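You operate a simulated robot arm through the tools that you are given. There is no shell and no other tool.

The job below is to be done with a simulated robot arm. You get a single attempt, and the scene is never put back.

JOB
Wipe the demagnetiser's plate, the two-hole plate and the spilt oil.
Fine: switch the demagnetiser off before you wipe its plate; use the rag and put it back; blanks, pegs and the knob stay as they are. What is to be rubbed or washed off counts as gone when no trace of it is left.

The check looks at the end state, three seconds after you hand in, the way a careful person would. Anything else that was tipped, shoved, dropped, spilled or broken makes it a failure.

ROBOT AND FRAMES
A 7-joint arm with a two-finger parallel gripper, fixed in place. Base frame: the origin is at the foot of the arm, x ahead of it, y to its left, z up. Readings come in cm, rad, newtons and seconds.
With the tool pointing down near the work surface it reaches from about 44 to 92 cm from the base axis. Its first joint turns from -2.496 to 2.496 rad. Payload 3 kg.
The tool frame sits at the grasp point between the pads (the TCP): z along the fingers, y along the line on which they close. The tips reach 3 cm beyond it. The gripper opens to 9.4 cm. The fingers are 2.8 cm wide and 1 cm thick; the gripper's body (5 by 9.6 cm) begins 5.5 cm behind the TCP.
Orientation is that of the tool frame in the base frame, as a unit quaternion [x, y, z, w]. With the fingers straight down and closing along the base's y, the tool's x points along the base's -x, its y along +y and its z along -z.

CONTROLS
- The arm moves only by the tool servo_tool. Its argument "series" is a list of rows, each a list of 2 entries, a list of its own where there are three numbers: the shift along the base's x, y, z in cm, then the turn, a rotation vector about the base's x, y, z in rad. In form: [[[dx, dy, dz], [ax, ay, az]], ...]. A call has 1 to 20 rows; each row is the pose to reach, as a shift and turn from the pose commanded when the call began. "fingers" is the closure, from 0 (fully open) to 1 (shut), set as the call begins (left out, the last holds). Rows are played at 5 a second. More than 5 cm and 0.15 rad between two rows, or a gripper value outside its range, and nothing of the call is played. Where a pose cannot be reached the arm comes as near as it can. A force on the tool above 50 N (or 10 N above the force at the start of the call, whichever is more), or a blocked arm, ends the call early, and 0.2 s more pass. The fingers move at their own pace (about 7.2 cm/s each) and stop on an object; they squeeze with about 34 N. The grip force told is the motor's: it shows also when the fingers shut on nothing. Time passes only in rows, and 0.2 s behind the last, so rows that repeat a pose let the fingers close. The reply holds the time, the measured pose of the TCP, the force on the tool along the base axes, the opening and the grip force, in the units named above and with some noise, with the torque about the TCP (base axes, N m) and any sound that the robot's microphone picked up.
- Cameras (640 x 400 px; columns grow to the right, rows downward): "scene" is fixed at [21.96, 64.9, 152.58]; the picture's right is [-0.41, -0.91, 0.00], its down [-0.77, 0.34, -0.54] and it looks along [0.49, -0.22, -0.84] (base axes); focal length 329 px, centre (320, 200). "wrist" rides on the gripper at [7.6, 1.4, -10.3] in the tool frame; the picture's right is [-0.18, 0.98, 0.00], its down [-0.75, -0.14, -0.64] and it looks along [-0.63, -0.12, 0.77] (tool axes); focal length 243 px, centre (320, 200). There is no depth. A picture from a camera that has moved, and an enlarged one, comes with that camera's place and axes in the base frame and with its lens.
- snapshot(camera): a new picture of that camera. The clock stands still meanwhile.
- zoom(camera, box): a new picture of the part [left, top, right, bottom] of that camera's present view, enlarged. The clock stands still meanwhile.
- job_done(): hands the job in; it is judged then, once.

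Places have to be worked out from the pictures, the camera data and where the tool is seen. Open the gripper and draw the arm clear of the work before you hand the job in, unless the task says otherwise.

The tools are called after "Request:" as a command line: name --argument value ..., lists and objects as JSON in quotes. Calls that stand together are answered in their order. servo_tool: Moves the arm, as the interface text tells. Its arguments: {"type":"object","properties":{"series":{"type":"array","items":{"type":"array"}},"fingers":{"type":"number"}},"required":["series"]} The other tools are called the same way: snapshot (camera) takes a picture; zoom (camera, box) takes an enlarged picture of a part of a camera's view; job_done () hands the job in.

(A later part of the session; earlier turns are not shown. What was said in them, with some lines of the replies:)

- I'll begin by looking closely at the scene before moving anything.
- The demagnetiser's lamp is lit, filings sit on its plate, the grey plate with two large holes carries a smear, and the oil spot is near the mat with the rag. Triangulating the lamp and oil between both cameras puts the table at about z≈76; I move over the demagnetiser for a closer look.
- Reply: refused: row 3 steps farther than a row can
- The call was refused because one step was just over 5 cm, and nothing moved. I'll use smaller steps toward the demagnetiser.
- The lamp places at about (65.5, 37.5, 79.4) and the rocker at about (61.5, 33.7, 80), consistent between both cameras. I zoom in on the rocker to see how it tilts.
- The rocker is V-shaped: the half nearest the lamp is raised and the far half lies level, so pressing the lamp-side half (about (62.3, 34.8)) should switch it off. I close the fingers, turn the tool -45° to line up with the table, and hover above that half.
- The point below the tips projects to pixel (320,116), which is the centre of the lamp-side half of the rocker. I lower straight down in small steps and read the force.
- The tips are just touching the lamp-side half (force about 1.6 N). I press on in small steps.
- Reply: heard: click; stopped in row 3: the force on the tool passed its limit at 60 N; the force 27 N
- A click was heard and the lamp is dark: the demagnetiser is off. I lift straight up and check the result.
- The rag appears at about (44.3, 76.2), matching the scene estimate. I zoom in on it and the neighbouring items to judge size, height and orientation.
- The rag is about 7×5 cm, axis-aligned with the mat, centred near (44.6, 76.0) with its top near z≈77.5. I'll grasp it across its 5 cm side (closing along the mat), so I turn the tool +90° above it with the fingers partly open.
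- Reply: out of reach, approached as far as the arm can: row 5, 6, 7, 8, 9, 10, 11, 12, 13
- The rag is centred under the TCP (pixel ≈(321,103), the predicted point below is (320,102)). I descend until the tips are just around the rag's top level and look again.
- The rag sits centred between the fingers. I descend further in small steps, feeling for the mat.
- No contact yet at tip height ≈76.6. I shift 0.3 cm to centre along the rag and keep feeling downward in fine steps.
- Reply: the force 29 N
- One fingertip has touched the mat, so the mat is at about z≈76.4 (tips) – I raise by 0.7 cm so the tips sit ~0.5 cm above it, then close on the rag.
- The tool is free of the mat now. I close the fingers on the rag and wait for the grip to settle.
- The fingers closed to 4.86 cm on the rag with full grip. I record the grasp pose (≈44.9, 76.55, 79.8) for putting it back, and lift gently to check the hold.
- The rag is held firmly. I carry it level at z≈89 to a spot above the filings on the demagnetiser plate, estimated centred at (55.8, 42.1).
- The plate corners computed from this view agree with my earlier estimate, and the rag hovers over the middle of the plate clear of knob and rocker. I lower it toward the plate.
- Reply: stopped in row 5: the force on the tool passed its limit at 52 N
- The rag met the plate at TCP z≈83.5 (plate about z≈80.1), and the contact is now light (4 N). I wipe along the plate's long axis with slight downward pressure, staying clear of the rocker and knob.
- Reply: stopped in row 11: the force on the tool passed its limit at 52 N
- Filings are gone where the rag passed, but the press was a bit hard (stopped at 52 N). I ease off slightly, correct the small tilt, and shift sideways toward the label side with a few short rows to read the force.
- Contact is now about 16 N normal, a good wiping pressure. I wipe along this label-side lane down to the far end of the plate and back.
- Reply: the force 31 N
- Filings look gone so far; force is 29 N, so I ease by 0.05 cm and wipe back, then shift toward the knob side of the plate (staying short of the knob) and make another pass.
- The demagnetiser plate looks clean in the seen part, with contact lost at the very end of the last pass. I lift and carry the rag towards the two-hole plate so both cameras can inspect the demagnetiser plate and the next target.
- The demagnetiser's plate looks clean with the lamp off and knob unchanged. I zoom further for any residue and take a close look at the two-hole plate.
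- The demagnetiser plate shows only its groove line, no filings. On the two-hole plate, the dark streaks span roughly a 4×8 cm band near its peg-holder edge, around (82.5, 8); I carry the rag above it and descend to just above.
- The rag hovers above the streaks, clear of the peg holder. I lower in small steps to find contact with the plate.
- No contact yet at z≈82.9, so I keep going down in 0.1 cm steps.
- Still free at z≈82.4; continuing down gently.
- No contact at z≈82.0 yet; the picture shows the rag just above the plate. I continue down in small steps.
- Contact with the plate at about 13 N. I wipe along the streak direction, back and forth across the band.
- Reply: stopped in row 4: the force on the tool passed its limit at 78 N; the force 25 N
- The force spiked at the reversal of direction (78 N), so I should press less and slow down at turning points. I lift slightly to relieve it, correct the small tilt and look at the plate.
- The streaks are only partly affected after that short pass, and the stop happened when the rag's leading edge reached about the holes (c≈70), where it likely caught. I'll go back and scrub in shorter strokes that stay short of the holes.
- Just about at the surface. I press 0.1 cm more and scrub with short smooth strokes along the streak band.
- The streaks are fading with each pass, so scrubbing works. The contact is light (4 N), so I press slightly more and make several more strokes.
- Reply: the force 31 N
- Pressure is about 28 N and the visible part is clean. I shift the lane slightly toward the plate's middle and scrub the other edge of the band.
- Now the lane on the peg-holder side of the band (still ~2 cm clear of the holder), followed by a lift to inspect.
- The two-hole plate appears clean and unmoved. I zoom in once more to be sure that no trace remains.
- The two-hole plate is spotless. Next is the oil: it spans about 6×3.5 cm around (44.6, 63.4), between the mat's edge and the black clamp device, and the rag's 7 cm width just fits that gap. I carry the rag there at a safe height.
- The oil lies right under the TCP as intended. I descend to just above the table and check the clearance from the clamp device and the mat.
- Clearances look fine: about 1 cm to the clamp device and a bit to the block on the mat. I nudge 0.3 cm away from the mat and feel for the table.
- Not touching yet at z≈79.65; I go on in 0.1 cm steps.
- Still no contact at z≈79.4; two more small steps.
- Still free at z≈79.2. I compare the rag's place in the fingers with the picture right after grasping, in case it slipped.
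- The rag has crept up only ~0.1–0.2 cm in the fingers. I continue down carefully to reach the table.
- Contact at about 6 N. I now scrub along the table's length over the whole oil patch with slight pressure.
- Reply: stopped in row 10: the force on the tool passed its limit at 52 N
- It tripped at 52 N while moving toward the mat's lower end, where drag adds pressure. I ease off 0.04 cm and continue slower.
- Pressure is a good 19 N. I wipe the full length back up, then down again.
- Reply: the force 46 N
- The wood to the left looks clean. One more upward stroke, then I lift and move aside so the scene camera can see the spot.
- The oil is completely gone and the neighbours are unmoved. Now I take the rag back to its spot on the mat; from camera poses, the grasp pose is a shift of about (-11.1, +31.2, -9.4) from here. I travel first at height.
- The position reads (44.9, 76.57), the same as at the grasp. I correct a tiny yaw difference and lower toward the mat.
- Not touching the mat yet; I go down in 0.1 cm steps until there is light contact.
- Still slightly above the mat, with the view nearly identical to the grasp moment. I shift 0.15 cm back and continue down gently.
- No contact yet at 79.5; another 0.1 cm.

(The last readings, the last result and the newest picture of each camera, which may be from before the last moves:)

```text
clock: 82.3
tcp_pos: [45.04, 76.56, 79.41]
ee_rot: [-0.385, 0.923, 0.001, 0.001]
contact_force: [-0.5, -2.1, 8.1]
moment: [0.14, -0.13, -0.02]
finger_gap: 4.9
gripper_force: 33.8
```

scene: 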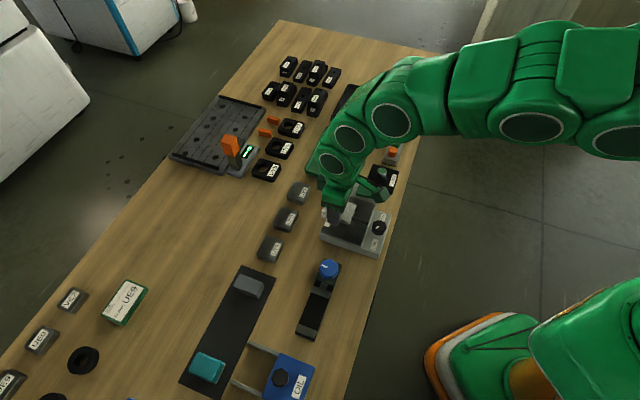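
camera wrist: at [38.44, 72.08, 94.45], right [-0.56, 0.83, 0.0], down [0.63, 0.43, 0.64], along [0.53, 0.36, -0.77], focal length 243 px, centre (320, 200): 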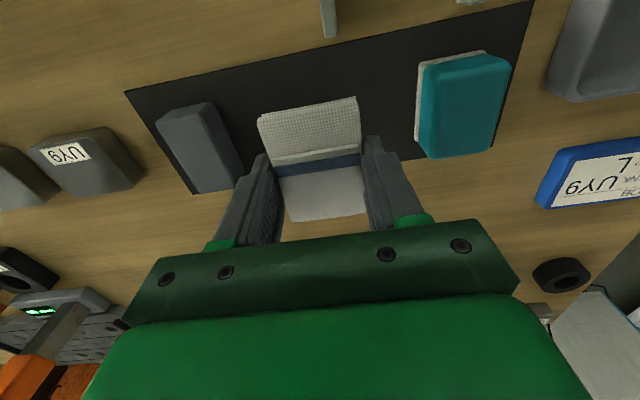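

Light contact of 8 N at the rag's far edge: it rests on the mat. I release by opening to the same partial width as before.

Request:
servo_tool --series '[[[0, 0, 0.03], [0, 0, 0]], [[0, 0, 0.05], [0, 0, 0]], [[0, 0, 0.05], [0, 0, 0]], [[0, 0, 0.05], [0, 0, 0]]]' --fingers 0.2

Request:
zoom --camera "wrist" --box '[220, 60, 420, 260]'

```text
clock: 83.3
tcp_pos: [44.93, 76.63, 79.45]
ee_rot: [-0.385, 0.923, 0.0, -0.001]
contact_force: [-0.3, 0.2, 0.0]
moment: [-0.02, -0.02, -0.03]
finger_gap: 7.51
gripper_force: 0.1
```

```text
2.00 times, centred on (320, 160) of wrist
camera zoom: at [38.52, 72.0, 89.64], right [-0.57, 0.82, 0.0], down [0.63, 0.44, 0.64], along [0.53, 0.36, -0.77], focal length 485 px, centre (320, 280)
```

zoom: 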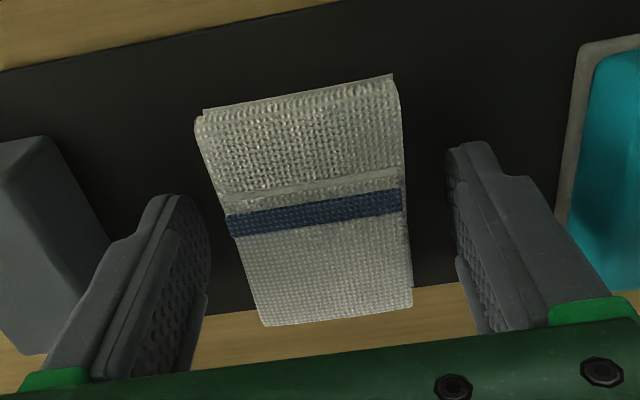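

The rag has been released and lies flat on the mat between the fingers. I lift straight up and retreat to see its final place.

Request:
servo_tool --series '[[[0, 0, 0.8], [0, 0, 0]], [[0, 0, 2], [0, 0, 0]], [[0, 0, 4], [0, 0, 0]], [[0, 0, 7], [0, 0, 0]], [[0, 0, 10], [0, 0, 0]], [[0.5, -2, 12], [0, 0, 0]], [[1.5, -6, 13], [0, 0, 0]], [[2.5, -10, 14], [0, 0, 0]], [[3.5, -14, 15], [0, 0, 0]], [[4.5, -18, 16], [0, 0, 0]], [[5.5, -22, 17], [0, 0, 0]], [[5, -26, 18], [0, 0, 0]], [[4, -30, 20], [0, 0, 0]], [[2.5, -34, 22], [0, 0, 0]], [[0.5, -38, 24], [0, 0, 0]]]' --fingers 0.2

Request:
snapshot --camera "scene"

Request:
zoom --camera "scene" --box '[170, 240, 350, 400]'

Request:
snapshot --camera "wrist"

```text
clock: 86.5
tcp_pos: [45.46, 38.52, 103.26]
ee_rot: [-0.384, 0.923, 0.0, 0.001]
contact_force: [0.2, 1.5, -0.2]
moment: [0.02, -0.01, 0.01]
finger_gap: 7.52
gripper_force: 0.0
```

```text
taken
```

scene: 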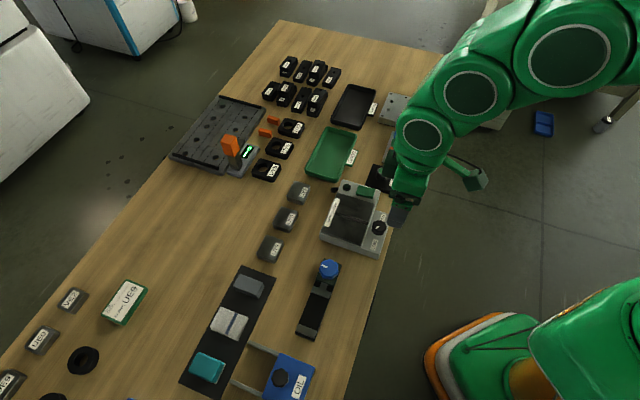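

```text
2.50 times, centred on (260, 320) of scene
camera zoom: at [21.96, 64.9, 152.58], right [-0.41, -0.91, 0.0], down [-0.77, 0.34, -0.54], along [0.49, -0.22, -0.84], focal length 823 px, centre (470, -100)
```

zoom: 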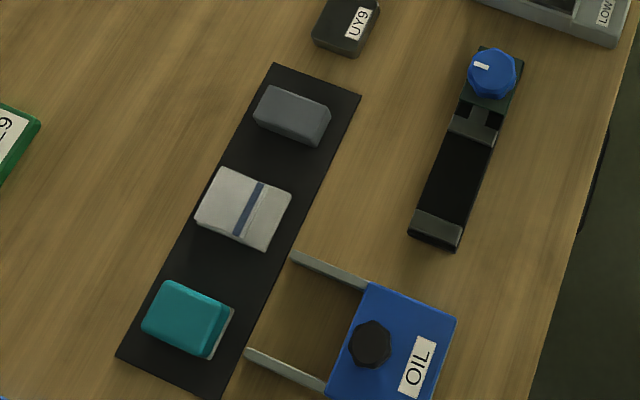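

```text
taken
camera wrist: at [38.94, 33.91, 113.5], right [-0.57, 0.82, 0.0], down [0.63, 0.44, 0.64], along [0.53, 0.36, -0.77], focal length 243 px, centre (320, 200)
```

wrist: 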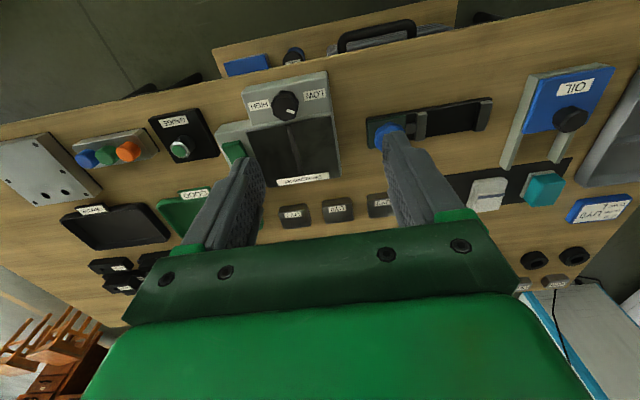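

The rag is back in its original place within about 0.2 cm, and the oil is gone. I open the gripper fully, draw the arm back to near its start pose, and make final checks of all three surfaces.

Request:
servo_tool --series '[[[-1.5, -0.7, 2], [0, 0, -0.131]], [[-3, -1.4, 4], [0, 0, -0.262]], [[-4.5, -2, 6], [0, 0, -0.393]], [[-5.4, -2.3, 7], [0, 0, -0.524]], [[-5.4, -2.3, 7], [0, 0, -0.654]], [[-5.4, -2.3, 7], [0, 0, -0.785]], [[-5.4, -2.3, 7], [0, 0, -0.785]]]' --fingers 0

Request:
snapshot --camera "scene"

Request:
zoom --camera "scene" --box '[310, 160, 410, 260]'

Request:
zoom --camera "scene" --box '[340, 70, 440, 170]'

Request:
zoom --camera "scene" --box '[160, 40, 350, 190]'

Request:
zoom --camera "scene" --box '[255, 270, 325, 330]'

```text
clock: 88.1
tcp_pos: [39.98, 36.2, 110.53]
ee_rot: [-0.001, 1.0, -0.001, -0.001]
contact_force: [0.0, 0.2, 0.5]
moment: [0.04, 0.0, 0.01]
finger_gap: 9.42
gripper_force: 0.0
```

```text
taken
```

scene: 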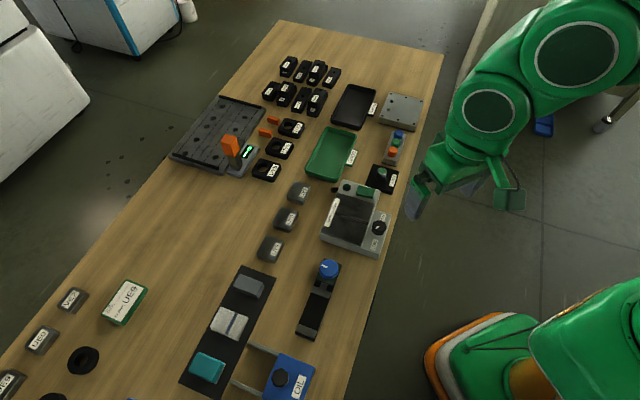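

```text
4.00 times, centred on (360, 210) of scene
camera zoom: at [21.96, 64.9, 152.58], right [-0.41, -0.91, 0.0], down [-0.77, 0.34, -0.54], along [0.49, -0.22, -0.84], focal length 1316 px, centre (160, 160)
```

zoom: 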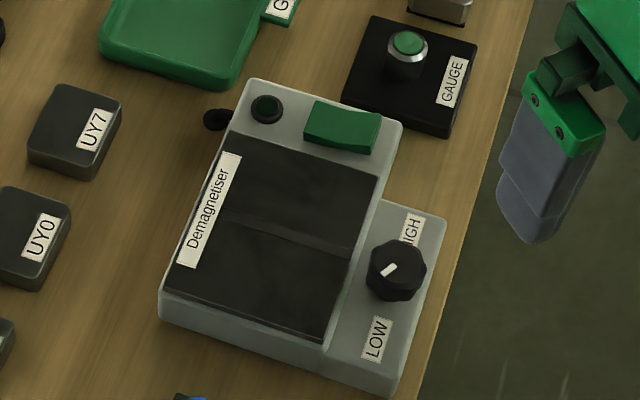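

```text
4.00 times, centred on (390, 120) of scene
camera zoom: at [21.96, 64.9, 152.58], right [-0.41, -0.91, 0.0], down [-0.77, 0.34, -0.54], along [0.49, -0.22, -0.84], focal length 1316 px, centre (40, 520)
```

zoom: 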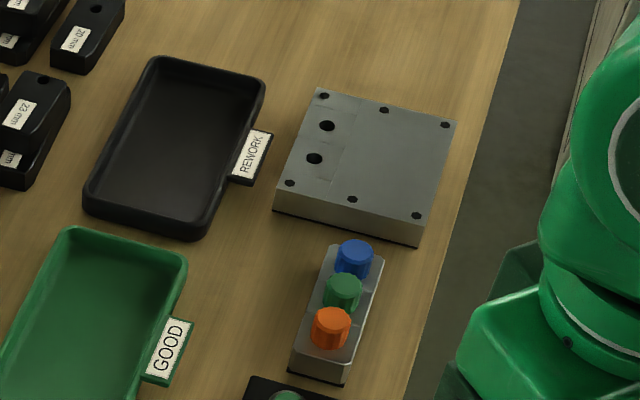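

```text
2.67 times, centred on (255, 115) of scene
camera zoom: at [21.96, 64.9, 152.58], right [-0.41, -0.91, 0.0], down [-0.77, 0.34, -0.54], along [0.49, -0.22, -0.84], focal length 878 px, centre (493, 427)
```

zoom: 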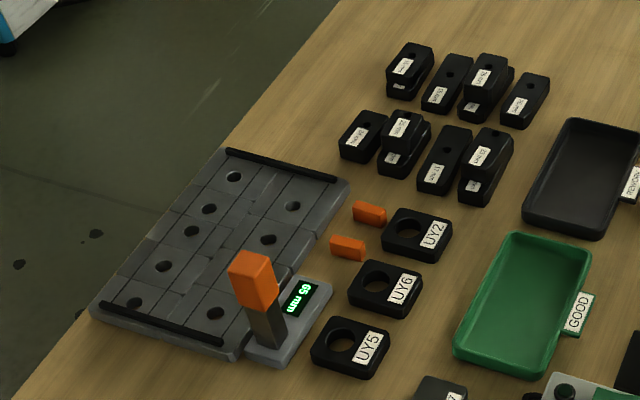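

```text
6.67 times, centred on (290, 300) of scene
camera zoom: at [21.96, 64.9, 152.58], right [-0.41, -0.91, 0.0], down [-0.77, 0.34, -0.54], along [0.49, -0.22, -0.84], focal length 2194 px, centre (520, -467)
```

zoom: 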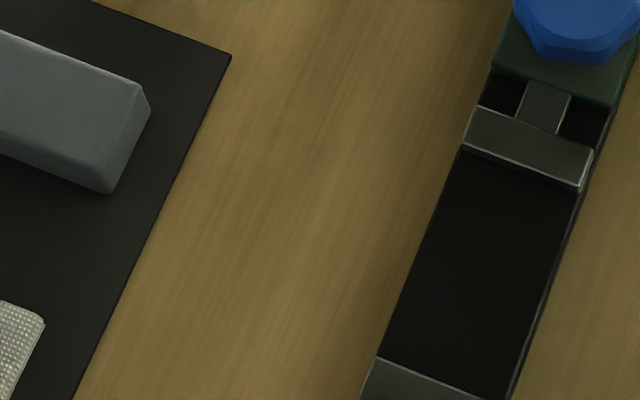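

All three surfaces are clean. The demagnetiser is off with its knob unchanged, the rag is back on the mat, and everything else is where it was. The gripper is open and the arm is clear, so I hand the job in.

Request:
job_done

```text
The job is handed in.
```

I switched the demagnetiser off, then wiped its plate, the two-hole plate and the spilt oil with the rag. The final close-up pictures show no trace left on any of the three.

- **Demagnetiser:** I pressed the lamp-side half of its switch and heard a click. The lamp has been dark since, and the knob was not touched.
- **Rag:** it is back on the mat, within about 0.2 cm of where it was.
- **Everything else:** the blanks, the pegs and the other items on the table look unmoved.
- **Force stops:** while wiping, the arm hit its force limit once on each surface. The highest was 78 N on the two-hole plate, and nothing was shifted. Pressing the switch and first lowering the rag onto the demagnetiser's plate also hit the limit.

The gripper is open and the arm is back near its start pose, clear of the work.
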